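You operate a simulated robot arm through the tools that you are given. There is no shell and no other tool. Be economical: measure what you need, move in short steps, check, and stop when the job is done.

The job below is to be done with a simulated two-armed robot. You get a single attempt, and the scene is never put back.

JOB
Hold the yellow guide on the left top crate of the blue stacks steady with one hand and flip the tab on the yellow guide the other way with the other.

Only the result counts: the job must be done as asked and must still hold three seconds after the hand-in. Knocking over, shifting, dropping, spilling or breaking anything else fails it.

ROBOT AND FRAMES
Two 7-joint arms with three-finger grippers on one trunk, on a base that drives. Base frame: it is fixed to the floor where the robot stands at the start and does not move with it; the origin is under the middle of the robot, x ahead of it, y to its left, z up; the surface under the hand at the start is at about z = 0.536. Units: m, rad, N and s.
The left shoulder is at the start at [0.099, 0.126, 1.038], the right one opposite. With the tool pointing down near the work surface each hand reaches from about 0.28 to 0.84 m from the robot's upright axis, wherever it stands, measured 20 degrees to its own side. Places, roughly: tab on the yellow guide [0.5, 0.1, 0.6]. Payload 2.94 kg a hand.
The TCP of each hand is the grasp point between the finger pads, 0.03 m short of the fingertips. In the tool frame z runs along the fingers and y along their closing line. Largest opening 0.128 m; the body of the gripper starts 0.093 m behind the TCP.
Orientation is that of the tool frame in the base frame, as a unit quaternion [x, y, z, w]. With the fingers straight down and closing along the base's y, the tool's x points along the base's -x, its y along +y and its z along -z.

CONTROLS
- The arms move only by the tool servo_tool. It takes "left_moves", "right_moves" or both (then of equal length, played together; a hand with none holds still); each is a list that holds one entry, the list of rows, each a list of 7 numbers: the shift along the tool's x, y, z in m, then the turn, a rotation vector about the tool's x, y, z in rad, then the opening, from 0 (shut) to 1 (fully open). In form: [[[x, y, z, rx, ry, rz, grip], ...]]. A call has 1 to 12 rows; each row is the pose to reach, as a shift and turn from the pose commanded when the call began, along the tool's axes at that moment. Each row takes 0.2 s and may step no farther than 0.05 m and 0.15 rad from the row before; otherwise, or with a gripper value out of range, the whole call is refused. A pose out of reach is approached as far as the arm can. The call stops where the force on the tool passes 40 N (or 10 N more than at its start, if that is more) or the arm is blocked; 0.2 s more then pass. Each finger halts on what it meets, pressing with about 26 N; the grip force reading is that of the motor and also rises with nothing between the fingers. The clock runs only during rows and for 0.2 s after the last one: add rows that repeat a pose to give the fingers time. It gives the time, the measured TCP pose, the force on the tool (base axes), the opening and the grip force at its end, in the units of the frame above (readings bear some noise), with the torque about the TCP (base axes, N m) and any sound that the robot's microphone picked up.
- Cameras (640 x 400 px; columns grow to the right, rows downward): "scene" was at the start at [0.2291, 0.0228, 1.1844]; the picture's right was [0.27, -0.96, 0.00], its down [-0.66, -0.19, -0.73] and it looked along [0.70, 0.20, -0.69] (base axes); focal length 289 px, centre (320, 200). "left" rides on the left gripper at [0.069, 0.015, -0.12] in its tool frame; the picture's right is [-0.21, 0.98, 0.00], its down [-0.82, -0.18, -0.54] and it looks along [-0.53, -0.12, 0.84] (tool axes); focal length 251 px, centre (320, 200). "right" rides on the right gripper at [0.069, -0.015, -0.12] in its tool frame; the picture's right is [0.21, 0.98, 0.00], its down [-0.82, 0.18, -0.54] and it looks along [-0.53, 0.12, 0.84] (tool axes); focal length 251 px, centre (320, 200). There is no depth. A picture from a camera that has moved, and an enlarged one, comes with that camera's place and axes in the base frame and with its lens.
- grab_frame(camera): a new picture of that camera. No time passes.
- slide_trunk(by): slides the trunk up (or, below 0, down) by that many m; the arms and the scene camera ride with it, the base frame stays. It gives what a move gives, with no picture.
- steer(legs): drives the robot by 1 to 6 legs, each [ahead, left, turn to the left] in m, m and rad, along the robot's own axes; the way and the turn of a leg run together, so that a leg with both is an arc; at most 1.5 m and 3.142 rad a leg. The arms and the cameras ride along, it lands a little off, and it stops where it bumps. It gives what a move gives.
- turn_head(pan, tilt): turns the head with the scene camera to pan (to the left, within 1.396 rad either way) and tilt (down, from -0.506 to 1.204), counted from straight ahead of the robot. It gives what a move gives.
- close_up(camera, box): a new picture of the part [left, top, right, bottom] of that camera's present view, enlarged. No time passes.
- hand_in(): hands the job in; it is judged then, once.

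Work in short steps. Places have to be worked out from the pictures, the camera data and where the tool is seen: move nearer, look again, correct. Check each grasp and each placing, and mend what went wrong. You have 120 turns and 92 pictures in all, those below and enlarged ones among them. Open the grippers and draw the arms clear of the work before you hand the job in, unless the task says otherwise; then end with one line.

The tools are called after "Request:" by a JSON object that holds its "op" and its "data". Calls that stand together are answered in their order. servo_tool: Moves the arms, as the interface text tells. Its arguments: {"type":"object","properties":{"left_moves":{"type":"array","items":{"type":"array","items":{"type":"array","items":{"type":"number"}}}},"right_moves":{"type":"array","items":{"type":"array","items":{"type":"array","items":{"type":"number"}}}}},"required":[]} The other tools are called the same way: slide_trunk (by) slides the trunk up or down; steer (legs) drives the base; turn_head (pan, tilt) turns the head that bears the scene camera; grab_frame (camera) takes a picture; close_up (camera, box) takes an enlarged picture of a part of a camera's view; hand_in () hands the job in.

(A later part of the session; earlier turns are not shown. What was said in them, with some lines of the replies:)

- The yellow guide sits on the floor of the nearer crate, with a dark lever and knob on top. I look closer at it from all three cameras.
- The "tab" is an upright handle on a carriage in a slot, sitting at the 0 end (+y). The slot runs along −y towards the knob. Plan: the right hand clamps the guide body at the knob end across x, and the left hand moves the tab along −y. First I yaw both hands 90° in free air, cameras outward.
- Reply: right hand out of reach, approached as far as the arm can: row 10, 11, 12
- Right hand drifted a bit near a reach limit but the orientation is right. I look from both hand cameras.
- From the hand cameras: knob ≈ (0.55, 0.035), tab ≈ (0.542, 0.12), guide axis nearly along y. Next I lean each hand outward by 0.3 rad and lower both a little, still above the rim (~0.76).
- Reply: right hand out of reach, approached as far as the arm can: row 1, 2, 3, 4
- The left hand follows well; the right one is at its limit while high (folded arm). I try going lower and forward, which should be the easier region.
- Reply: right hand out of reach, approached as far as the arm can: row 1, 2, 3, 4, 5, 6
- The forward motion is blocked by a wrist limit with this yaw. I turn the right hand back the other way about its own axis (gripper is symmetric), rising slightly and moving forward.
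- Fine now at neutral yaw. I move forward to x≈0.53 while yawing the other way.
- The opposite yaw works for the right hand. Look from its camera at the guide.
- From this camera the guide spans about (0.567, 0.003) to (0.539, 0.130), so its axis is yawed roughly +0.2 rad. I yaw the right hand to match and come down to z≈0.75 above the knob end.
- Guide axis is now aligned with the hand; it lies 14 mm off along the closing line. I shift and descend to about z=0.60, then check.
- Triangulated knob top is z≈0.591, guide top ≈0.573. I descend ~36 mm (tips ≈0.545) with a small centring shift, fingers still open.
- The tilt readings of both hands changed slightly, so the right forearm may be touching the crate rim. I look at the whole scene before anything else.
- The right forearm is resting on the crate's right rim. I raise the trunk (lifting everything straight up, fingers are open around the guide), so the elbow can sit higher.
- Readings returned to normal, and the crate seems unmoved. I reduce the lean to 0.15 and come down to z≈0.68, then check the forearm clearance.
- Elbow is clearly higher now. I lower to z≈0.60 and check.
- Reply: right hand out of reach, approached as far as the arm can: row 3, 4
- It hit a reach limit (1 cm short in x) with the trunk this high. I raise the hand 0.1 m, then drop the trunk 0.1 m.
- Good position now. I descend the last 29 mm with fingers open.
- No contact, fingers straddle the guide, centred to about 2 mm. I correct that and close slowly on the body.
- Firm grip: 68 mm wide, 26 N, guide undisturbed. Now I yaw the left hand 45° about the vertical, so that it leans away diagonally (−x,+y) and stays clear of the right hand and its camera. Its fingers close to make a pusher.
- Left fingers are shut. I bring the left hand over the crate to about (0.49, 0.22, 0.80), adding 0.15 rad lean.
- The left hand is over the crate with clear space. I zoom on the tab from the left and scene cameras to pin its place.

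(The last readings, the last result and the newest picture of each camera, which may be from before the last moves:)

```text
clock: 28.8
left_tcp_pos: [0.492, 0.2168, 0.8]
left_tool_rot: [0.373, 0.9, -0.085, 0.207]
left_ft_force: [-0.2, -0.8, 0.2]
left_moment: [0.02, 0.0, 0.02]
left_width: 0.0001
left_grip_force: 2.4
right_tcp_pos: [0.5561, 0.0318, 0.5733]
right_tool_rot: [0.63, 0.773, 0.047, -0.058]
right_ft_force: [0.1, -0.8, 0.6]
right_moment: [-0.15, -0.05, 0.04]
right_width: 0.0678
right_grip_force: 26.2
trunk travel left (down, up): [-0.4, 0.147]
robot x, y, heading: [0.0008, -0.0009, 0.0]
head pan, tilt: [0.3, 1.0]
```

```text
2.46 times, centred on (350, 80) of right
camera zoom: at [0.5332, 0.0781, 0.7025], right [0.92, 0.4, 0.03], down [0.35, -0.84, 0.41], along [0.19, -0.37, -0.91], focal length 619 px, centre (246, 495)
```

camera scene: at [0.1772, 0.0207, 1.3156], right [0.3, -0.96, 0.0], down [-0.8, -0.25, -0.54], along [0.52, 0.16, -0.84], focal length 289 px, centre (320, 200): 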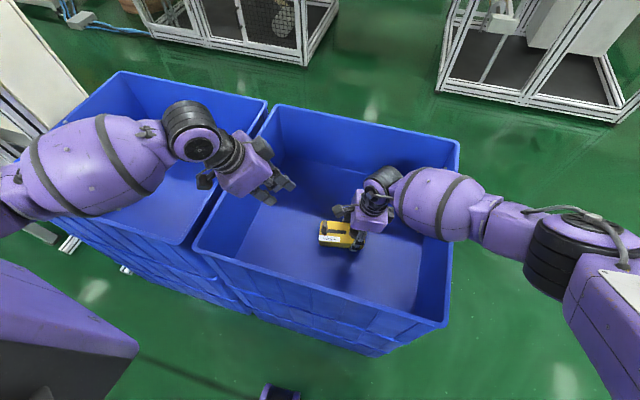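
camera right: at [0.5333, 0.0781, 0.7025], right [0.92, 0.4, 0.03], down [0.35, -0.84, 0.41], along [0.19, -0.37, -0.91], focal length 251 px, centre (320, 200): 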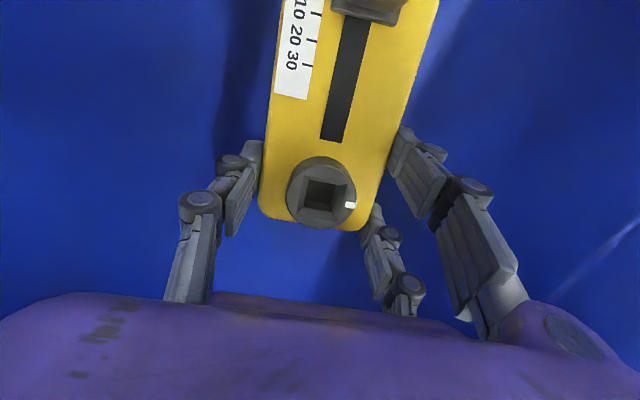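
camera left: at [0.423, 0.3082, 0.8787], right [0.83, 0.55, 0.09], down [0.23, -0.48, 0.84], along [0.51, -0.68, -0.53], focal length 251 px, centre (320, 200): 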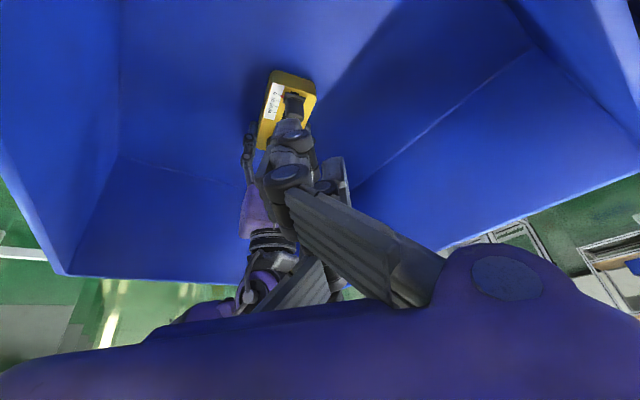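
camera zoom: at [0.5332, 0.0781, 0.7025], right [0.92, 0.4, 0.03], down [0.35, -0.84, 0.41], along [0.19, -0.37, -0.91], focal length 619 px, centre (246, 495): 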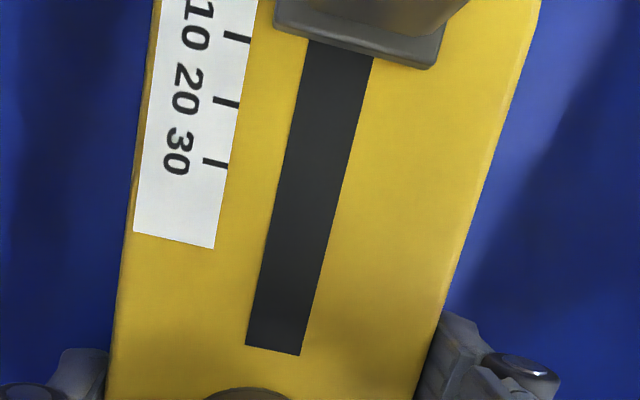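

Tab plate centre is about (0.54, 0.120, 0.58), and the slot leaves ~0.05 m of travel towards the knob. I lower the left fingertip to a spot behind the tab (+y side), pausing at z_TCP≈0.66.

Request:
{"op": "servo_tool", "data": {"left_moves": [[[0.004, -0.002, 0.037, 0, 0, 0, 0], [0.008, -0.004, 0.074, 0, 0, 0, 0], [0.012, -0.006, 0.111, 0, 0, 0, 0], [0.0163, -0.008, 0.148, 0, 0, 0, 0], [0.0163, -0.008, 0.148, 0, 0, 0, 0]]]}}

Request:
{"op": "grab_frame", "data": {"camera": "scene"}}

Request:
{"op": "grab_frame", "data": {"camera": "left"}}

Request:
{"op": "grab_frame", "data": {"camera": "right"}}

```text
clock: 30.0
left_tcp_pos: [0.5185, 0.1764, 0.66]
left_tool_rot: [0.375, 0.9, -0.086, 0.206]
left_ft_force: [-0.1, -0.2, 0.5]
left_moment: [0.02, 0.03, 0.0]
left_width: 0.0002
left_grip_force: 2.2
right_tcp_pos: [0.5559, 0.0315, 0.5738]
right_tool_rot: [0.631, 0.772, 0.048, -0.058]
right_ft_force: [-1.2, 0.2, 1.6]
right_moment: [-0.08, 0.02, 0.09]
right_width: 0.0675
right_grip_force: 26.4
trunk travel left (down, up): [-0.4, 0.147]
robot x, y, heading: [0.0032, -0.0005, 0.001]
head pan, tilt: [0.3, 1.0]
```

```text
56 pictures are left
camera scene: at [0.1773, 0.0207, 1.3156], right [0.3, -0.96, 0.0], down [-0.8, -0.25, -0.54], along [0.52, 0.16, -0.84], focal length 289 px, centre (320, 200)
```

scene: 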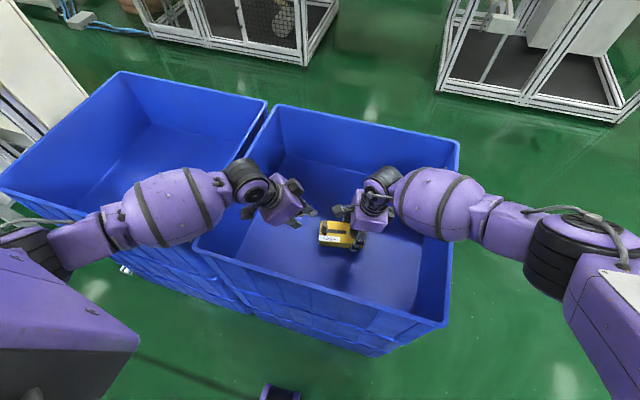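

```text
55 pictures are left
camera left: at [0.45, 0.2674, 0.7391], right [0.83, 0.55, 0.09], down [0.23, -0.48, 0.84], along [0.51, -0.68, -0.53], focal length 251 px, centre (320, 200)
```

left: 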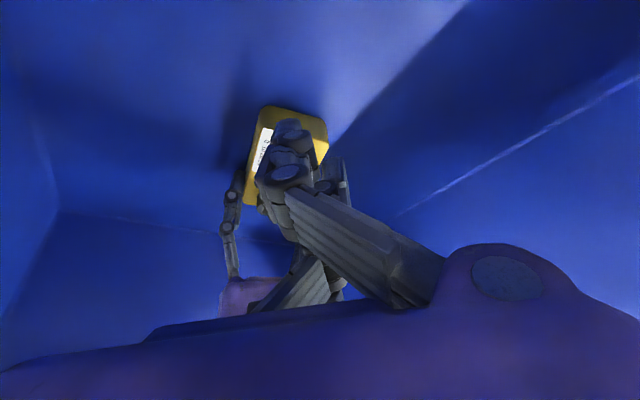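

```text
54 pictures are left
camera right: at [0.5332, 0.0781, 0.7025], right [0.92, 0.4, 0.03], down [0.35, -0.84, 0.41], along [0.19, -0.37, -0.91], focal length 251 px, centre (320, 200)
```

right: 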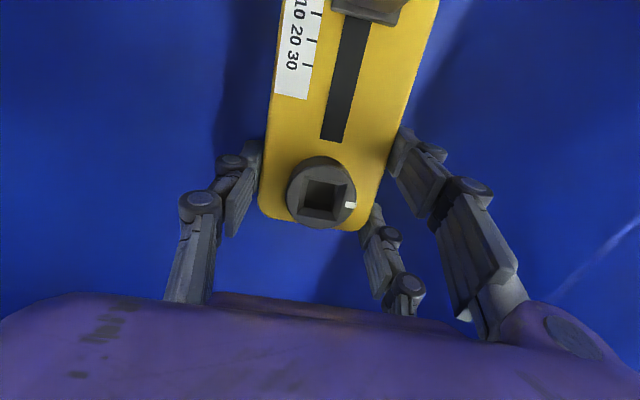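

Both hands are clear of each other. I zoom the scene view on the fingertip relative to the tab.

Request:
{"op": "close_up", "data": {"camera": "scene", "box": [260, 180, 388, 260]}}

```text
5.00 times, centred on (324, 220) of scene
camera zoom: at [0.1773, 0.0207, 1.3156], right [0.3, -0.96, 0.0], down [-0.8, -0.25, -0.54], along [0.52, 0.16, -0.84], focal length 1446 px, centre (300, 100)
```

zoom: 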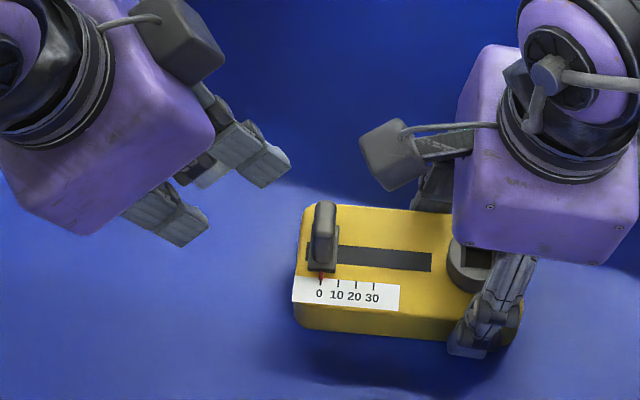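

The tip centre is ≈(0.528, 0.167, 0.633), well behind the tab. I lower 37 mm straight down to pushing height (tip ≈0.596).

Request:
{"op": "servo_tool", "data": {"left_moves": [[[0.007, 0.0015, 0.017, 0, 0, 0, 0], [0.0136, 0.003, 0.0345, 0, 0, 0, 0], [0.0136, 0.003, 0.0345, 0, 0, 0, 0]]]}}

Request:
{"op": "close_up", "data": {"camera": "scene", "box": [260, 180, 388, 260]}}

Request:
{"op": "close_up", "data": {"camera": "left", "box": [200, 60, 400, 185]}}

```text
clock: 30.8
left_tcp_pos: [0.5237, 0.1767, 0.6252]
left_tool_rot: [0.373, 0.901, -0.085, 0.206]
left_ft_force: [0.0, 0.5, -0.1]
left_moment: [-0.03, 0.02, -0.01]
left_width: 0.0002
left_grip_force: 2.9
right_tcp_pos: [0.5563, 0.032, 0.5743]
right_tool_rot: [0.631, 0.772, 0.048, -0.059]
right_ft_force: [-1.0, -0.4, 1.1]
right_moment: [-0.06, 0.0, 0.08]
right_width: 0.0676
right_grip_force: 26.2
trunk travel left (down, up): [-0.4, 0.147]
robot x, y, heading: [-0.003, 0.0012, 0.002]
head pan, tilt: [0.3, 1.0]
```

```text
5.00 times, centred on (324, 220) of scene
camera zoom: at [0.1773, 0.0207, 1.3156], right [0.3, -0.96, 0.0], down [-0.8, -0.25, -0.54], along [0.52, 0.16, -0.84], focal length 1446 px, centre (300, 100)
```

zoom: 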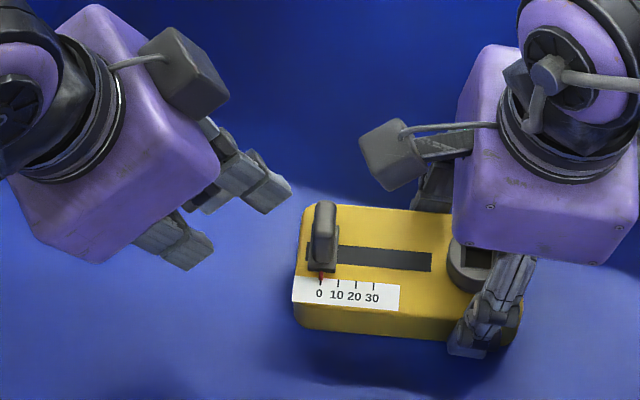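

```text
3.20 times, centred on (300, 122) of left
camera zoom: at [0.4539, 0.268, 0.7031], right [0.83, 0.55, 0.09], down [0.23, -0.48, 0.84], along [0.51, -0.68, -0.53], focal length 805 px, centre (384, 448)
```

zoom: 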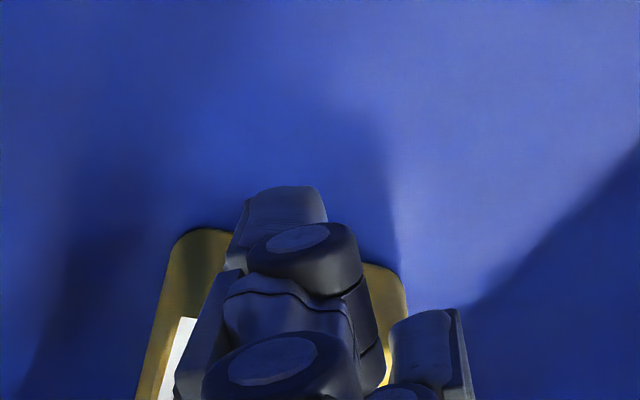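

Tip centre lines up with the tab along the slot direction. I push 30 mm along the slot in 5–10 mm rows and look.

Request:
{"op": "servo_tool", "data": {"left_moves": [[[-0.0072, -0.0055, 0.0036, 0, 0, 0, 0], [-0.0143, -0.0109, 0.0073, 0, 0, 0, 0], [-0.0179, -0.0136, 0.0091, 0, 0, 0, 0], [-0.0215, -0.0164, 0.0109, 0, 0, 0, 0]]]}}

Request:
{"op": "close_up", "data": {"camera": "scene", "box": [260, 180, 388, 260]}}

```text
clock: 31.8
left_tcp_pos: [0.5288, 0.1487, 0.6236]
left_tool_rot: [0.373, 0.901, -0.085, 0.206]
left_ft_force: [0.4, -0.5, -0.1]
left_moment: [0.04, 0.01, 0.02]
left_width: 0.0
left_grip_force: 2.9
right_tcp_pos: [0.5568, 0.0312, 0.5737]
right_tool_rot: [0.63, 0.773, 0.047, -0.058]
right_ft_force: [-0.7, 0.1, 0.4]
right_moment: [0.07, -0.02, 0.07]
right_width: 0.0677
right_grip_force: 26.1
trunk travel left (down, up): [-0.4, 0.147]
robot x, y, heading: [-0.0014, -0.0003, -0.005]
head pan, tilt: [0.3, 1.0]
```

```text
5.00 times, centred on (324, 220) of scene
camera zoom: at [0.1773, 0.0206, 1.3156], right [0.3, -0.96, 0.0], down [-0.8, -0.25, -0.54], along [0.52, 0.16, -0.84], focal length 1446 px, centre (300, 100)
```

zoom: 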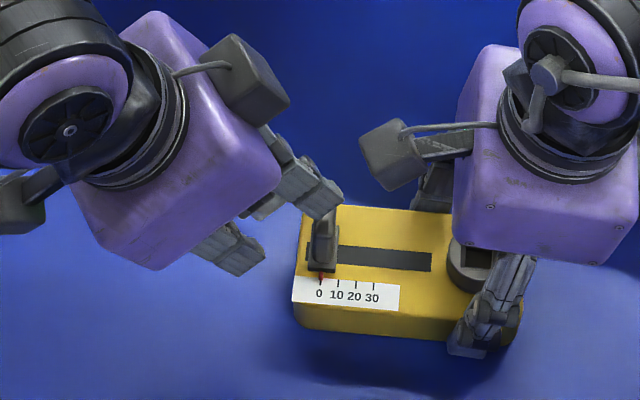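

No contact force yet. I continue 20 mm along the slot.

Request:
{"op": "servo_tool", "data": {"left_moves": [[[-0.0036, -0.0027, 0.0018, 0, 0, 0, 0], [-0.0072, -0.0055, 0.0036, 0, 0, 0, 0], [-0.0107, -0.0082, 0.0054, 0, 0, 0, 0], [-0.0143, -0.0109, 0.0073, 0, 0, 0, 0]]]}}

Request:
{"op": "close_up", "data": {"camera": "scene", "box": [260, 180, 388, 260]}}

Request:
{"op": "close_up", "data": {"camera": "right", "box": [220, 0, 480, 160]}}

```text
clock: 32.8
left_tcp_pos: [0.5322, 0.1298, 0.624]
left_tool_rot: [0.373, 0.9, -0.086, 0.206]
left_ft_force: [-0.1, 2.7, 2.4]
left_moment: [0.0, -0.02, 0.03]
left_width: 0.0
left_grip_force: 3.2
right_tcp_pos: [0.556, 0.0317, 0.5741]
right_tool_rot: [0.632, 0.771, 0.048, -0.058]
right_ft_force: [-0.5, -0.2, 0.3]
right_moment: [0.19, 0.02, 0.03]
right_width: 0.0676
right_grip_force: 25.5
trunk travel left (down, up): [-0.4, 0.147]
robot x, y, heading: [-0.0004, 0.0025, -0.003]
head pan, tilt: [0.3, 1.0]
```

```text
5.00 times, centred on (324, 220) of scene
camera zoom: at [0.1772, 0.0207, 1.3156], right [0.3, -0.96, 0.0], down [-0.8, -0.25, -0.54], along [0.52, 0.16, -0.84], focal length 1446 px, centre (300, 100)
```

zoom: 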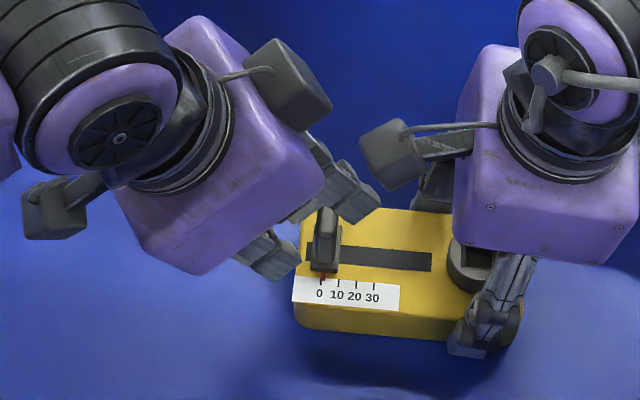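

```text
2.46 times, centred on (350, 80) of right
camera zoom: at [0.5333, 0.0781, 0.7025], right [0.92, 0.4, 0.03], down [0.35, -0.84, 0.41], along [0.19, -0.37, -0.91], focal length 619 px, centre (246, 495)
```

zoom: 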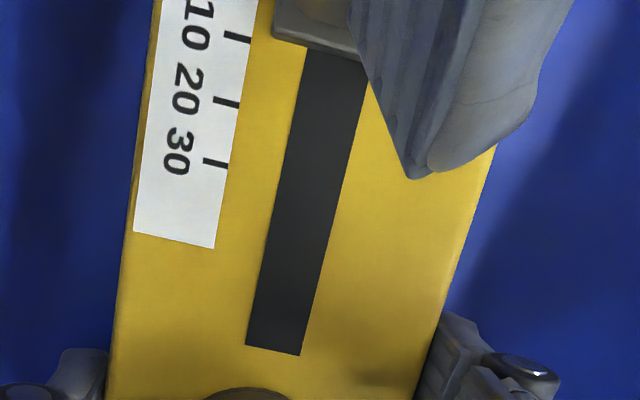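

Contact: ~3 N on the tip and the pointer has just begun to move off 0. Continue pushing 20 mm.

Request:
{"op": "servo_tool", "data": {"left_moves": [[[-0.0036, -0.0027, 0.0018, 0, 0, 0, 0], [-0.0072, -0.0055, 0.0036, 0, 0, 0, 0], [-0.0107, -0.0082, 0.0054, 0, 0, 0, 0], [-0.0143, -0.0109, 0.0073, 0, 0, 0, 0]]]}}

Request:
{"op": "close_up", "data": {"camera": "scene", "box": [260, 180, 388, 260]}}

Request:
{"op": "close_up", "data": {"camera": "right", "box": [220, 0, 480, 160]}}

```text
clock: 33.8
left_tcp_pos: [0.5366, 0.1084, 0.6239]
left_tool_rot: [0.373, 0.9, -0.086, 0.208]
left_ft_force: [-3.1, 4.8, 11.2]
left_moment: [0.09, -0.14, 0.02]
left_width: 0.0
left_grip_force: 3.1
right_tcp_pos: [0.5575, 0.0292, 0.5734]
right_tool_rot: [0.632, 0.772, 0.046, -0.056]
right_ft_force: [7.8, -6.3, 0.7]
right_moment: [-0.71, -0.48, -0.36]
right_width: 0.0679
right_grip_force: 25.3
trunk travel left (down, up): [-0.4, 0.147]
robot x, y, heading: [-0.0003, -0.0007, 0.001]
head pan, tilt: [0.3, 1.0]
```

```text
5.00 times, centred on (324, 220) of scene
camera zoom: at [0.1771, 0.0204, 1.3157], right [0.3, -0.96, 0.0], down [-0.8, -0.25, -0.54], along [0.52, 0.16, -0.84], focal length 1446 px, centre (300, 100)
```

zoom: 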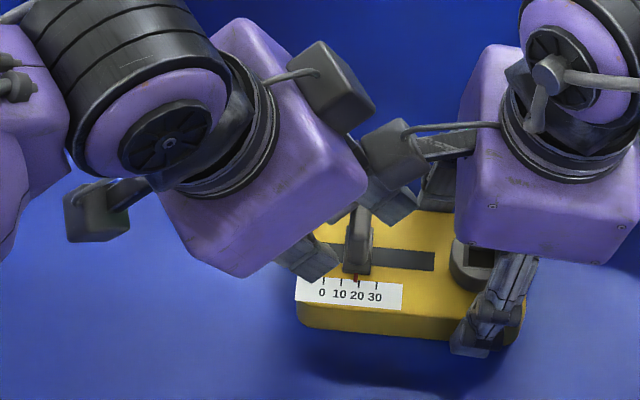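

```text
2.46 times, centred on (350, 80) of right
camera zoom: at [0.5339, 0.0768, 0.7023], right [0.92, 0.4, 0.03], down [0.35, -0.84, 0.41], along [0.19, -0.37, -0.91], focal length 619 px, centre (246, 495)
```

zoom: 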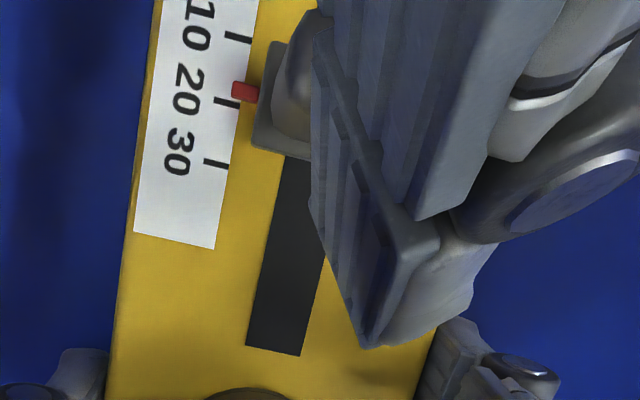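

The tab slid to ~18 on the scale, but the force direction (mostly up) shows the slanted tip face is riding on the handle's top edge: I'm too high. I back off 14 mm, drop 11 mm, and recheck.

Request:
{"op": "servo_tool", "data": {"left_moves": [[[0.005, 0.0038, -0.0025, 0, 0, 0, 0], [0.01, 0.0076, -0.005, 0, 0, 0, 0], [0.0124, 0.0076, 0, 0, 0, 0, 0], [0.0148, 0.0076, 0.0049, 0, 0, 0, 0], [0.0148, 0.0076, 0.0049, 0, 0, 0, 0]]]}}

Request:
{"op": "close_up", "data": {"camera": "scene", "box": [260, 180, 388, 260]}}

Request:
{"op": "close_up", "data": {"camera": "right", "box": [220, 0, 480, 160]}}

```text
clock: 35.0
left_tcp_pos: [0.5392, 0.1234, 0.6172]
left_tool_rot: [0.373, 0.899, -0.086, 0.213]
left_ft_force: [5.2, 0.1, 38.1]
left_moment: [-1.0, -0.28, 0.34]
left_width: 0.0
left_grip_force: 2.8
right_tcp_pos: [0.5566, 0.0321, 0.5748]
right_tool_rot: [0.631, 0.772, 0.048, -0.058]
right_ft_force: [2.4, 5.9, -12.2]
right_moment: [0.3, -0.1, -0.79]
right_width: 0.0677
right_grip_force: 26.2
trunk travel left (down, up): [-0.4, 0.147]
robot x, y, heading: [0.0032, -0.0003, -0.003]
head pan, tilt: [0.3, 1.0]
```

```text
5.00 times, centred on (324, 220) of scene
camera zoom: at [0.1764, 0.0207, 1.316], right [0.3, -0.96, 0.0], down [-0.8, -0.25, -0.54], along [0.52, 0.16, -0.84], focal length 1446 px, centre (300, 100)
```

zoom: 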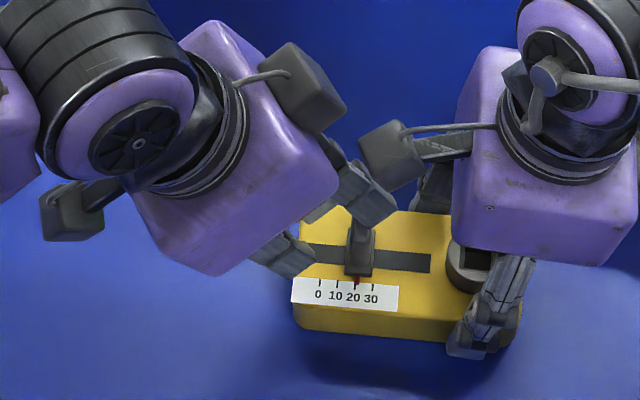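

```text
2.46 times, centred on (350, 80) of right
camera zoom: at [0.5323, 0.0784, 0.7027], right [0.92, 0.4, 0.03], down [0.35, -0.84, 0.41], along [0.19, -0.37, -0.91], focal length 619 px, centre (246, 495)
```

zoom: 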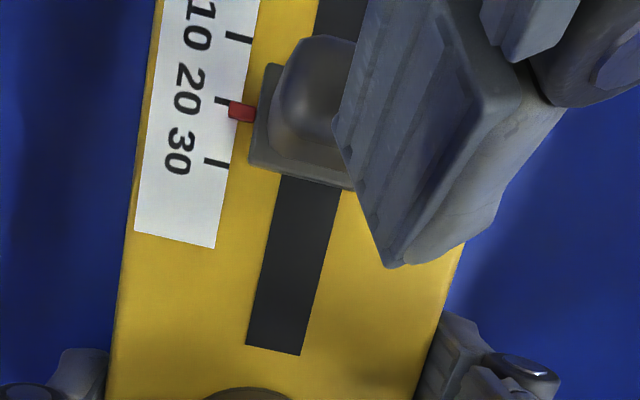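

The 38 N up-force with its lever arm shows the leading tip corner is still above the tab handle, pressing its top (handle top ≈0.593). I lift at once, then move back 22 mm.

Request:
{"op": "servo_tool", "data": {"left_moves": [[[-0.0065, 0, -0.0135, 0, 0, 0, 0], [0.001, 0.006, -0.0175, 0, 0, 0, 0], [0.0093, 0.012, -0.0215, 0, 0, 0, 0], [0.0093, 0.012, -0.0215, 0, 0, 0, 0]]]}}

Request:
{"op": "close_up", "data": {"camera": "scene", "box": [260, 180, 388, 260]}}

Request:
{"op": "close_up", "data": {"camera": "right", "box": [220, 0, 480, 160]}}

```text
clock: 36.0
left_tcp_pos: [0.5303, 0.1456, 0.6269]
left_tool_rot: [0.374, 0.901, -0.085, 0.205]
left_ft_force: [-0.9, -1.6, -0.3]
left_moment: [0.02, -0.03, -0.02]
left_width: 0.0001
left_grip_force: 2.8
right_tcp_pos: [0.5573, 0.0314, 0.5737]
right_tool_rot: [0.632, 0.772, 0.047, -0.058]
right_ft_force: [2.4, -1.5, 2.3]
right_moment: [0.46, 0.27, -0.12]
right_width: 0.0679
right_grip_force: 26.0
trunk travel left (down, up): [-0.4, 0.147]
robot x, y, heading: [0.0013, -0.0044, 0.001]
head pan, tilt: [0.3, 1.0]
```

```text
5.00 times, centred on (324, 220) of scene
camera zoom: at [0.1775, 0.0203, 1.3156], right [0.3, -0.96, 0.0], down [-0.8, -0.25, -0.54], along [0.52, 0.16, -0.84], focal length 1446 px, centre (300, 100)
```

zoom: 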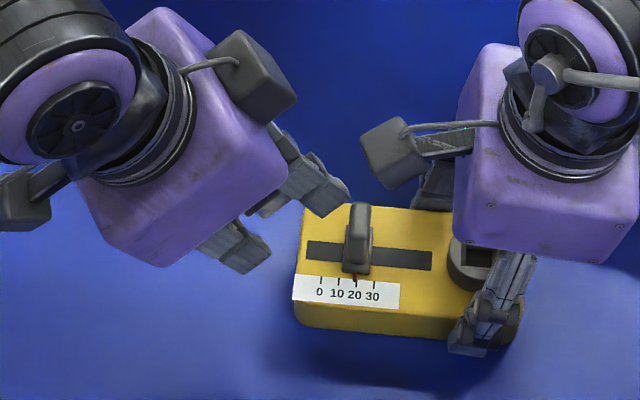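

```text
2.46 times, centred on (350, 80) of right
camera zoom: at [0.534, 0.0778, 0.7028], right [0.92, 0.4, 0.03], down [0.35, -0.84, 0.41], along [0.19, -0.37, -0.91], focal length 619 px, centre (246, 495)
```

zoom: 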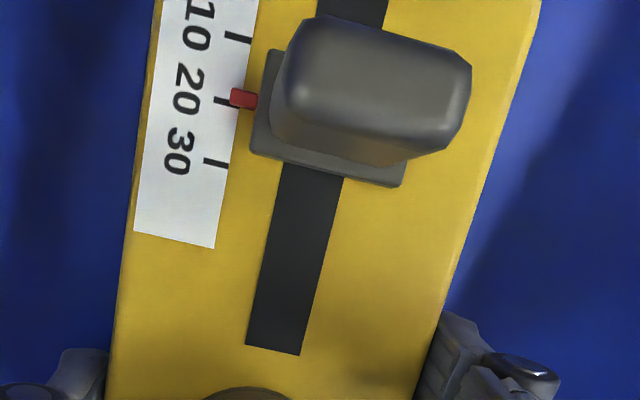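

Clear again; tab rests at ~19. I lower straight down 18 mm behind the handle (tip ≈0.582, guide top ≈0.573) and check for contact.

Request:
{"op": "servo_tool", "data": {"left_moves": [[[0.0039, 0, 0.0081, 0, 0, 0, 0], [0.0065, 0, 0.0135, 0, 0, 0, 0], [0.0078, 0, 0.0162, 0, 0, 0, 0], [0.0078, 0, 0.0162, 0, 0, 0, 0]]]}}

Request:
{"op": "close_up", "data": {"camera": "right", "box": [220, 0, 480, 160]}}

```text
clock: 37.0
left_tcp_pos: [0.5306, 0.1444, 0.6095]
left_tool_rot: [0.373, 0.901, -0.084, 0.207]
left_ft_force: [0.0, 2.1, 8.4]
left_moment: [-0.3, -0.11, 0.01]
left_width: 0.0
left_grip_force: 2.9
right_tcp_pos: [0.5564, 0.0303, 0.5738]
right_tool_rot: [0.631, 0.772, 0.047, -0.057]
right_ft_force: [4.6, 0.3, 0.9]
right_moment: [0.26, 0.38, -0.36]
right_width: 0.0677
right_grip_force: 25.7
trunk travel left (down, up): [-0.4, 0.147]
robot x, y, heading: [-0.0015, -0.0012, 0.002]
head pan, tilt: [0.3, 1.0]
```

```text
2.46 times, centred on (350, 80) of right
camera zoom: at [0.5333, 0.0781, 0.7026], right [0.92, 0.4, 0.03], down [0.35, -0.84, 0.41], along [0.19, -0.37, -0.91], focal length 619 px, centre (246, 495)
```

zoom: 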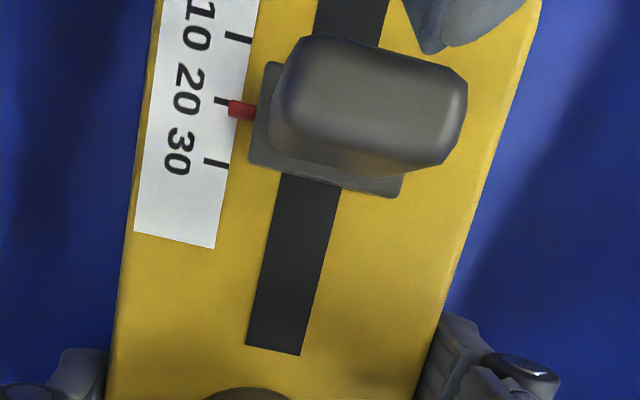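

The leading part is actually the outer finger piece (A), offset from the tip centre; its mate (B) sits lower due to the lean. I lift, reduce lean to 0.3, and shift so that A is squarely behind the handle, B staying above guide level.

Request:
{"op": "servo_tool", "data": {"left_moves": [[[-0.0087, 0, -0.018, 0, 0, 0, 0], [0.0068, -0.0085, -0.0374, 0, 0.075, 0, 0], [0.0068, -0.0085, -0.0374, 0, 0.15, 0, 0], [0.0068, -0.0085, -0.0374, 0, 0.15, 0, 0]]]}}

Request:
{"op": "close_up", "data": {"camera": "scene", "box": [260, 180, 388, 260]}}

Request:
{"op": "close_up", "data": {"camera": "left", "box": [200, 60, 400, 185]}}

```text
clock: 38.0
left_tcp_pos: [0.5065, 0.1546, 0.6404]
left_tool_rot: [0.378, 0.914, -0.058, 0.138]
left_ft_force: [-0.3, 0.2, -0.5]
left_moment: [-0.03, -0.01, -0.01]
left_width: 0.0002
left_grip_force: 2.9
right_tcp_pos: [0.5564, 0.0321, 0.5732]
right_tool_rot: [0.631, 0.772, 0.047, -0.058]
right_ft_force: [-1.2, -0.4, 6.7]
right_moment: [-0.07, 0.02, 0.1]
right_width: 0.0676
right_grip_force: 26.1
trunk travel left (down, up): [-0.4, 0.147]
robot x, y, heading: [0.0002, -0.0009, 0.004]
head pan, tilt: [0.3, 1.0]
```

```text
5.00 times, centred on (324, 220) of scene
camera zoom: at [0.1768, 0.0206, 1.3157], right [0.3, -0.96, 0.0], down [-0.8, -0.25, -0.54], along [0.52, 0.16, -0.84], focal length 1446 px, centre (300, 100)
```

zoom: 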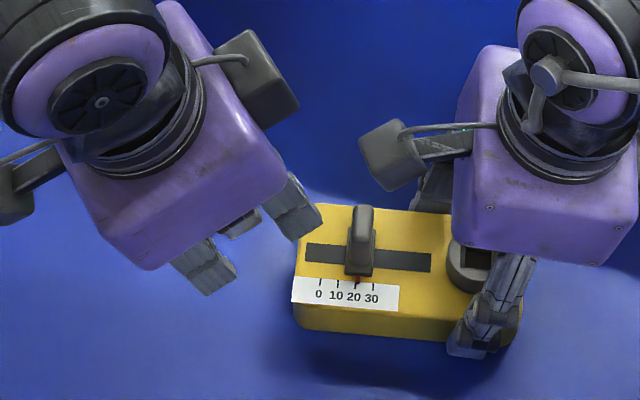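

```text
3.20 times, centred on (300, 122) of left
camera zoom: at [0.4465, 0.2364, 0.7347], right [0.84, 0.55, 0.06], down [0.31, -0.57, 0.76], along [0.45, -0.61, -0.65], focal length 805 px, centre (384, 448)
```

zoom: 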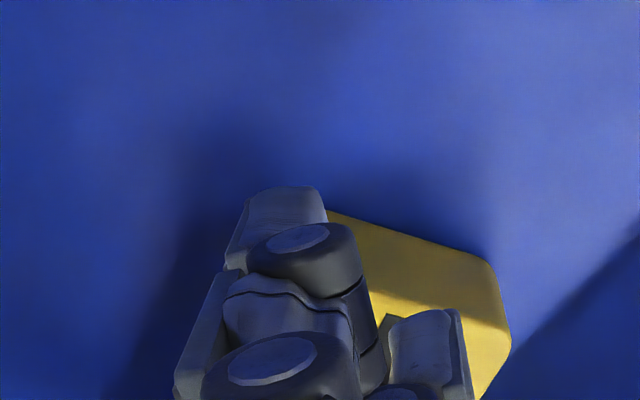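

A is now behind the tab. I lower 27 mm to engagement height.

Request:
{"op": "servo_tool", "data": {"left_moves": [[[0.004, 0, 0.013, 0, 0, 0, 0], [0.008, 0, 0.0258, 0, 0, 0, 0], [0.008, 0, 0.0258, 0, 0, 0, 0]]]}}

Request:
{"op": "close_up", "data": {"camera": "scene", "box": [260, 180, 388, 260]}}

Request:
{"op": "close_up", "data": {"camera": "right", "box": [220, 0, 480, 160]}}

```text
clock: 38.8
left_tcp_pos: [0.5086, 0.1537, 0.6134]
left_tool_rot: [0.379, 0.913, -0.057, 0.138]
left_ft_force: [0.0, 0.3, -0.6]
left_moment: [0.0, -0.02, 0.03]
left_width: 0.0
left_grip_force: 3.3
right_tcp_pos: [0.5555, 0.0316, 0.5733]
right_tool_rot: [0.631, 0.772, 0.048, -0.058]
right_ft_force: [-3.6, 0.0, 5.9]
right_moment: [-0.05, 0.11, 0.04]
right_width: 0.0678
right_grip_force: 25.9
trunk travel left (down, up): [-0.4, 0.147]
robot x, y, heading: [-0.0011, -0.002, 0.007]
head pan, tilt: [0.3, 1.0]
```

```text
5.00 times, centred on (324, 220) of scene
camera zoom: at [0.1767, 0.0207, 1.3157], right [0.3, -0.96, 0.0], down [-0.8, -0.25, -0.54], along [0.52, 0.16, -0.84], focal length 1446 px, centre (300, 100)
```

zoom: 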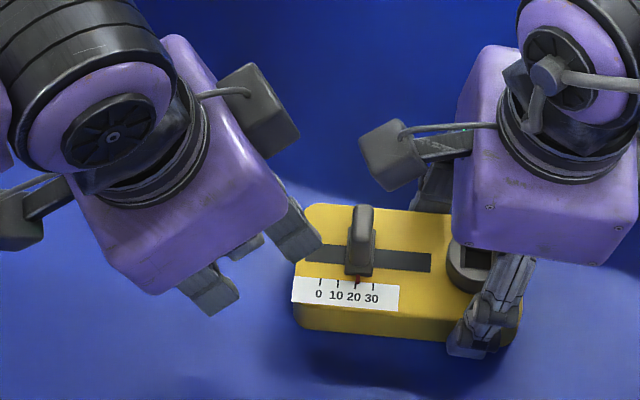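

```text
2.46 times, centred on (350, 80) of right
camera zoom: at [0.5327, 0.0783, 0.7026], right [0.92, 0.4, 0.03], down [0.35, -0.84, 0.41], along [0.19, -0.37, -0.91], focal length 619 px, centre (246, 495)
```

zoom: 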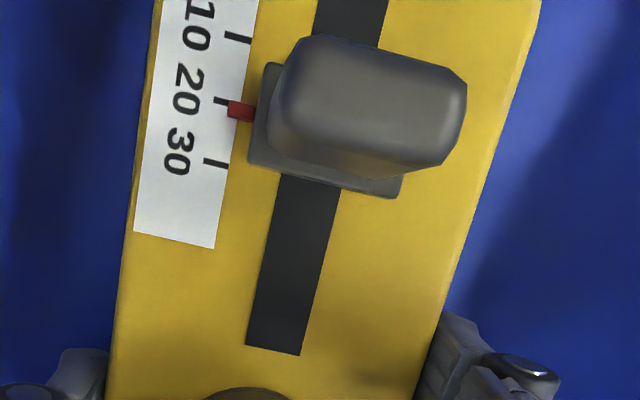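

No contact, A sits just behind the handle. Push 25 mm along the slot.

Request:
{"op": "servo_tool", "data": {"left_moves": [[[-0.004, -0.0028, 0.0012, 0, 0, 0, 0], [-0.008, -0.0055, 0.0025, 0, 0, 0, 0], [-0.012, -0.0083, 0.0037, 0, 0, 0, 0], [-0.0159, -0.011, 0.0049, 0, 0, 0, 0], [-0.0199, -0.0138, 0.0062, 0, 0, 0, 0]]]}}

Request:
{"op": "close_up", "data": {"camera": "scene", "box": [260, 180, 388, 260]}}

Request:
{"op": "close_up", "data": {"camera": "right", "box": [220, 0, 480, 160]}}

```text
clock: 40.0
left_tcp_pos: [0.5118, 0.1302, 0.6121]
left_tool_rot: [0.379, 0.914, -0.056, 0.137]
left_ft_force: [-0.5, 3.5, -0.6]
left_moment: [0.07, 0.02, 0.04]
left_width: 0.0
left_grip_force: 2.4
right_tcp_pos: [0.558, 0.0308, 0.5742]
right_tool_rot: [0.632, 0.771, 0.047, -0.056]
right_ft_force: [0.0, -3.8, 4.6]
right_moment: [-0.18, -0.04, -0.04]
right_width: 0.0678
right_grip_force: 26.2
trunk travel left (down, up): [-0.4, 0.147]
robot x, y, heading: [0.0044, 0.0019, -0.005]
head pan, tilt: [0.3, 1.0]
```

```text
5.00 times, centred on (324, 220) of scene
camera zoom: at [0.177, 0.0207, 1.3157], right [0.3, -0.96, 0.0], down [-0.8, -0.25, -0.54], along [0.52, 0.16, -0.84], focal length 1446 px, centre (300, 100)
```

zoom: 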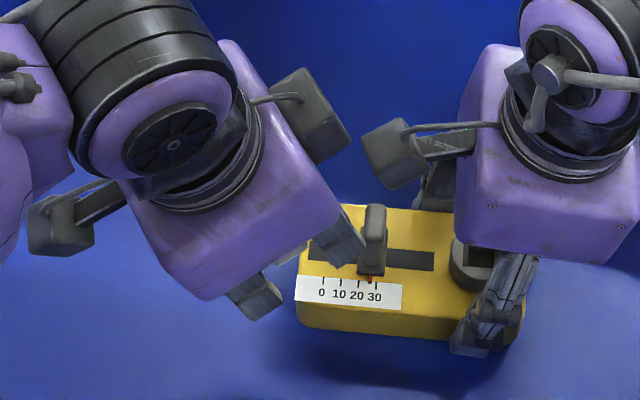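

```text
2.46 times, centred on (350, 80) of right
camera zoom: at [0.5338, 0.0772, 0.7025], right [0.92, 0.4, 0.03], down [0.35, -0.84, 0.41], along [0.19, -0.37, -0.91], focal length 619 px, centre (246, 495)
```

zoom: 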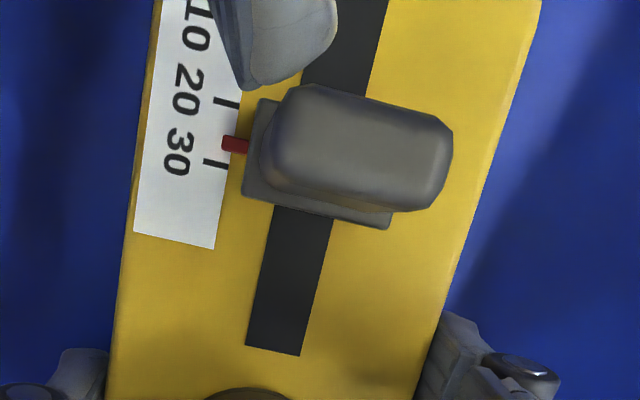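

A clean push now (3.5 N along the slot); pointer at ~27. Continue 15 mm.

Request:
{"op": "servo_tool", "data": {"left_moves": [[[-0.004, -0.0028, 0.0012, 0, 0, 0, 0], [-0.008, -0.0055, 0.0025, 0, 0, 0, 0], [-0.012, -0.0083, 0.0037, 0, 0, 0, 0]]]}}

Request:
{"op": "close_up", "data": {"camera": "scene", "box": [260, 180, 388, 260]}}

Request:
{"op": "close_up", "data": {"camera": "right", "box": [220, 0, 480, 160]}}

```text
clock: 40.8
left_tcp_pos: [0.5148, 0.1167, 0.6139]
left_tool_rot: [0.378, 0.914, -0.055, 0.137]
left_ft_force: [-11.8, 22.7, 10.4]
left_moment: [-0.16, -0.13, 0.1]
left_width: 0.0
left_grip_force: 2.2
right_tcp_pos: [0.5589, 0.0275, 0.5734]
right_tool_rot: [0.632, 0.771, 0.046, -0.054]
right_ft_force: [12.3, -17.8, 2.6]
right_moment: [-0.15, -0.27, -0.08]
right_width: 0.0679
right_grip_force: 26.2
trunk travel left (down, up): [-0.4, 0.147]
robot x, y, heading: [-0.0044, 0.0014, -0.005]
head pan, tilt: [0.3, 1.0]
```

```text
5.00 times, centred on (324, 220) of scene
camera zoom: at [0.1763, 0.021, 1.3158], right [0.3, -0.96, 0.0], down [-0.8, -0.25, -0.54], along [0.52, 0.16, -0.84], focal length 1446 px, centre (300, 100)
```

zoom: 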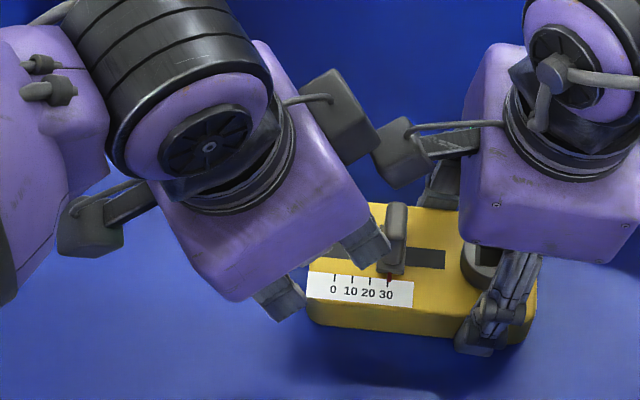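

```text
2.46 times, centred on (350, 80) of right
camera zoom: at [0.5349, 0.0756, 0.7024], right [0.92, 0.4, 0.03], down [0.35, -0.84, 0.42], along [0.2, -0.37, -0.91], focal length 619 px, centre (246, 495)
```

zoom: 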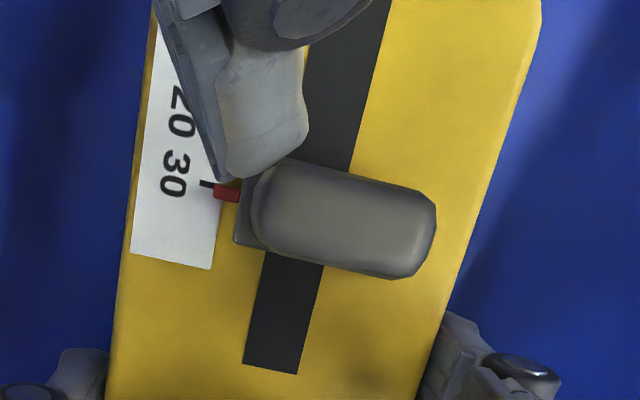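

The pointer is at 30 and the force jumped to ~23 N with the guide starting to give: the slide is at its end stop. I back the left hand off at once.

Request:
{"op": "servo_tool", "data": {"left_moves": [[[0.004, 0.0028, -0.0012, 0, 0, 0, 0], [0.012, 0.0083, -0.0037, 0, 0, 0, 0], [0.0219, 0.0152, -0.0068, 0, 0, 0, 0], [0.0131, 0.0152, -0.0355, 0, 0, 0, 0], [0.0131, 0.0152, -0.0355, 0, 0, 0, 0]]]}}

Request:
{"op": "close_up", "data": {"camera": "scene", "box": [260, 180, 388, 260]}}

Request:
{"op": "close_up", "data": {"camera": "right", "box": [220, 0, 480, 160]}}

```text
clock: 42.0
left_tcp_pos: [0.5101, 0.1441, 0.6436]
left_tool_rot: [0.379, 0.913, -0.058, 0.139]
left_ft_force: [-0.4, -0.3, 1.1]
left_moment: [0.0, 0.0, 0.03]
left_width: 0.0
left_grip_force: 2.6
right_tcp_pos: [0.5562, 0.0325, 0.5738]
right_tool_rot: [0.631, 0.772, 0.048, -0.059]
right_ft_force: [-2.5, 3.0, 8.0]
right_moment: [-0.29, -0.36, 0.09]
right_width: 0.0676
right_grip_force: 26.4
trunk travel left (down, up): [-0.4, 0.147]
robot x, y, heading: [-0.0036, 0.0008, 0.004]
head pan, tilt: [0.3, 1.0]
```

```text
5.00 times, centred on (324, 220) of scene
camera zoom: at [0.1765, 0.0211, 1.3157], right [0.3, -0.96, 0.0], down [-0.8, -0.25, -0.54], along [0.52, 0.16, -0.84], focal length 1446 px, centre (300, 100)
```

zoom: 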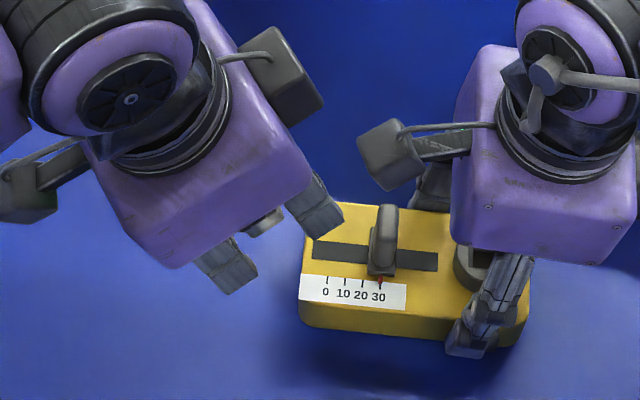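

```text
2.46 times, centred on (350, 80) of right
camera zoom: at [0.5323, 0.0793, 0.7031], right [0.91, 0.4, 0.03], down [0.36, -0.84, 0.41], along [0.19, -0.36, -0.91], focal length 619 px, centre (246, 495)
```

zoom: 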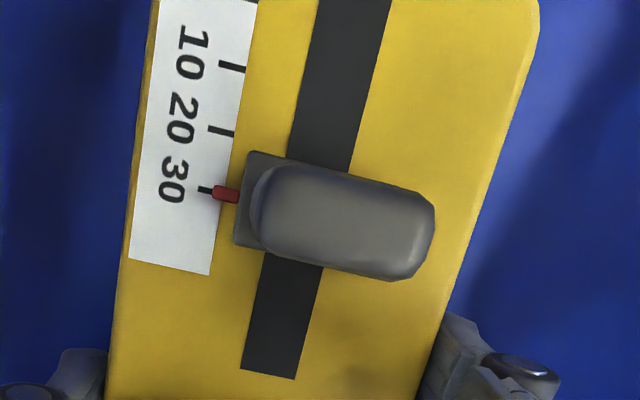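

The pointer rests at 30–31 (end stop) and stays there with the left hand off. I retract the left hand upward first, while the right keeps holding.

Request:
{"op": "servo_tool", "data": {"left_moves": [[[-0.0118, 0, -0.0383, 0, 0, 0, 0], [-0.0236, 0, -0.0766, 0, 0, 0, 0], [-0.0354, 0.005, -0.115, 0, 0, 0, 0], [-0.0472, 0.01, -0.153, 0, 0, 0, 0], [-0.059, 0.02, -0.191, 0, 0, 0, 0], [-0.045, 0.04, -0.21, 0, 0, 0, 0], [-0.045, 0.04, -0.21, 0, 0, 0, 0]]]}}

Request:
{"op": "grab_frame", "data": {"camera": "scene"}}

```text
clock: 43.6
left_tcp_pos: [0.5252, 0.183, 0.859]
left_tool_rot: [0.378, 0.914, -0.057, 0.138]
left_ft_force: [0.8, 0.0, -0.5]
left_moment: [0.02, 0.0, -0.02]
left_width: 0.0001
left_grip_force: 2.9
right_tcp_pos: [0.5564, 0.0319, 0.5736]
right_tool_rot: [0.631, 0.772, 0.047, -0.059]
right_ft_force: [-0.7, 2.3, 8.5]
right_moment: [-0.4, -0.03, -0.04]
right_width: 0.0675
right_grip_force: 25.5
trunk travel left (down, up): [-0.4, 0.147]
robot x, y, heading: [0.0016, 0.0004, -0.002]
head pan, tilt: [0.3, 1.0]
```

```text
30 pictures are left
camera scene: at [0.1768, 0.0204, 1.3157], right [0.3, -0.96, 0.0], down [-0.8, -0.25, -0.54], along [0.52, 0.16, -0.84], focal length 289 px, centre (320, 200)
```

scene: 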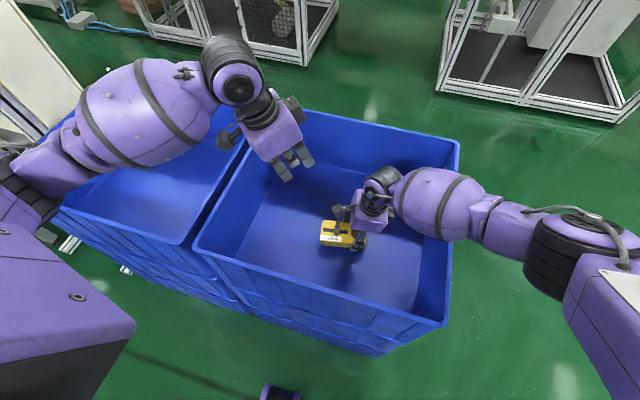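

Left hand is clear. Now I open the right gripper in place and check that the guide stays put before lifting.

Request:
{"op": "servo_tool", "data": {"right_moves": [[[0, 0, 0, 0, 0, 0, 0.6], [0, 0, 0, 0, 0, 0, 0.75], [0, 0, 0, 0, 0, 0, 0.9], [0, 0, 0, 0, 0, 0, 0.9]]]}}

Request:
{"op": "grab_frame", "data": {"camera": "right"}}

```text
clock: 44.6
left_tcp_pos: [0.5253, 0.1844, 0.8577]
left_tool_rot: [0.378, 0.914, -0.057, 0.138]
left_ft_force: [-0.1, -0.2, 0.1]
left_moment: [0.0, -0.02, 0.01]
left_width: 0.0003
left_grip_force: 3.2
right_tcp_pos: [0.5557, 0.0316, 0.5741]
right_tool_rot: [0.631, 0.772, 0.048, -0.058]
right_ft_force: [-0.4, 0.3, 0.2]
right_moment: [-0.03, 0.01, 0.03]
right_width: 0.1152
right_grip_force: 0.0
trunk travel left (down, up): [-0.4, 0.147]
robot x, y, heading: [0.006, -0.0035, -0.002]
head pan, tilt: [0.3, 1.0]
```

```text
29 pictures are left
camera right: at [0.5333, 0.0781, 0.7024], right [0.92, 0.4, 0.03], down [0.35, -0.84, 0.41], along [0.19, -0.37, -0.91], focal length 251 px, centre (320, 200)
```

right: 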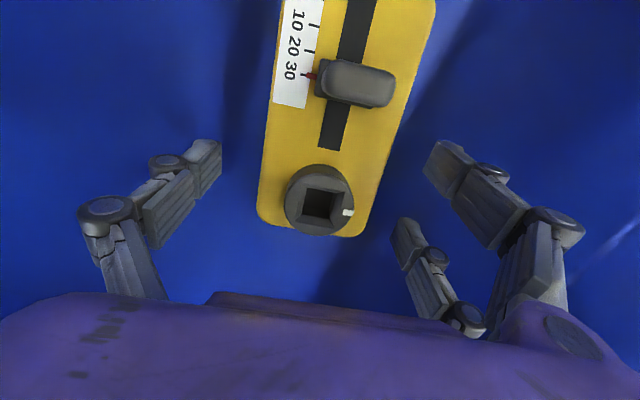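

The guide stays put with the tab at 30. I lift the right hand straight up while moving the left outward.

Request:
{"op": "servo_tool", "data": {"left_moves": [[[0.022, 0.028, -0.024, 0, 0, 0, 0], [0.044, 0.057, -0.049, 0, 0, 0, 0], [0.066, 0.085, -0.073, 0, 0, 0, 0.2], [0.066, 0.085, -0.073, 0, 0, 0, 0.5], [0.066, 0.085, -0.073, 0, 0, 0, 0.8], [0.066, 0.085, -0.073, 0, 0, 0, 1], [0.066, 0.085, -0.073, 0, 0, 0, 1], [0.066, 0.085, -0.073, 0, 0, 0, 1]]], "right_moves": [[[0.003, 0, -0.02, 0, 0, 0, 0.9], [0.0059, 0, -0.0396, 0, 0, 0, 0.9], [0.0118, 0, -0.079, 0, 0, 0, 0.9], [0.0178, 0, -0.119, 0, 0, 0, 0.9], [0.0237, 0, -0.158, 0, 0, 0, 0.9], [0.0296, 0, -0.198, 0, 0, 0, 0.9], [0.0355, 0, -0.237, 0, 0, 0, 0.9], [0.0355, 0, -0.237, 0, 0, 0, 0.9]]]}}

Request:
{"op": "grab_frame", "data": {"camera": "scene"}}

Request:
{"op": "close_up", "data": {"camera": "scene", "box": [280, 190, 400, 265]}}

```text
clock: 46.4
left_tcp_pos: [0.5273, 0.3039, 0.908]
left_tool_rot: [0.379, 0.913, -0.058, 0.138]
left_ft_force: [0.7, 0.5, 0.2]
left_moment: [0.0, 0.02, -0.02]
left_width: 0.1279
left_grip_force: 0.0
right_tcp_pos: [0.5552, 0.0305, 0.8136]
right_tool_rot: [0.632, 0.772, 0.047, -0.058]
right_ft_force: [-1.4, 0.2, -0.3]
right_moment: [0.0, 0.01, 0.01]
right_width: 0.1152
right_grip_force: 0.1
trunk travel left (down, up): [-0.4, 0.147]
robot x, y, heading: [-0.0015, -0.0032, 0.005]
head pan, tilt: [0.3, 1.0]
```

```text
28 pictures are left
camera scene: at [0.1777, 0.0207, 1.3155], right [0.3, -0.96, 0.0], down [-0.8, -0.25, -0.54], along [0.52, 0.16, -0.84], focal length 289 px, centre (320, 200)
```

scene: 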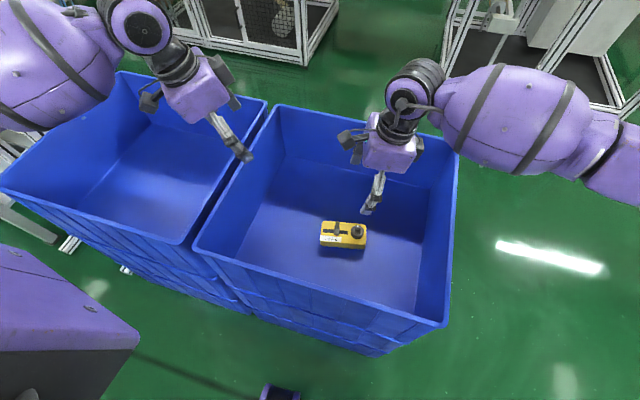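

```text
5.33 times, centred on (340, 228) of scene
camera zoom: at [0.1777, 0.0207, 1.3155], right [0.3, -0.96, 0.0], down [-0.8, -0.25, -0.54], along [0.52, 0.16, -0.84], focal length 1542 px, centre (213, 53)
```

zoom: 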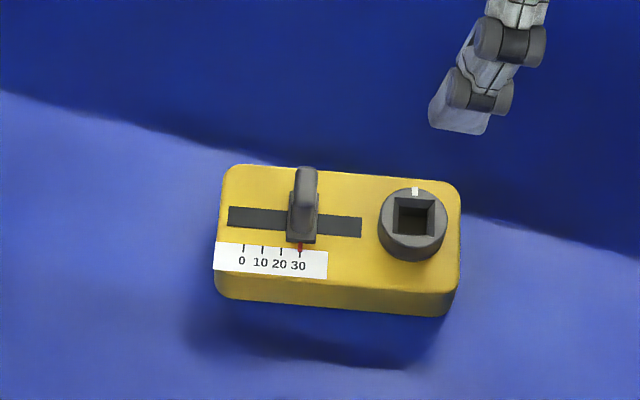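

The pointer sits exactly at 30, the end stop. The guide stands flat in its crate, and both hands are open and clear, so I hand in.

Request:
{"op": "hand_in", "data": {}}

```text
The job is handed in.
```

I held the yellow guide with the right hand and slid its tab with the left from 0 to 30. It met a firm stop at 30, although the slot runs on about 20 mm further. I took "flip the other way" to mean this end of the travel. The guide slipped a few millimetres in the grip at the stop. Early on, the right forearm briefly rested on the crate rim, and the crate showed no visible movement. Both hands are open and clear, and the job is handed in.
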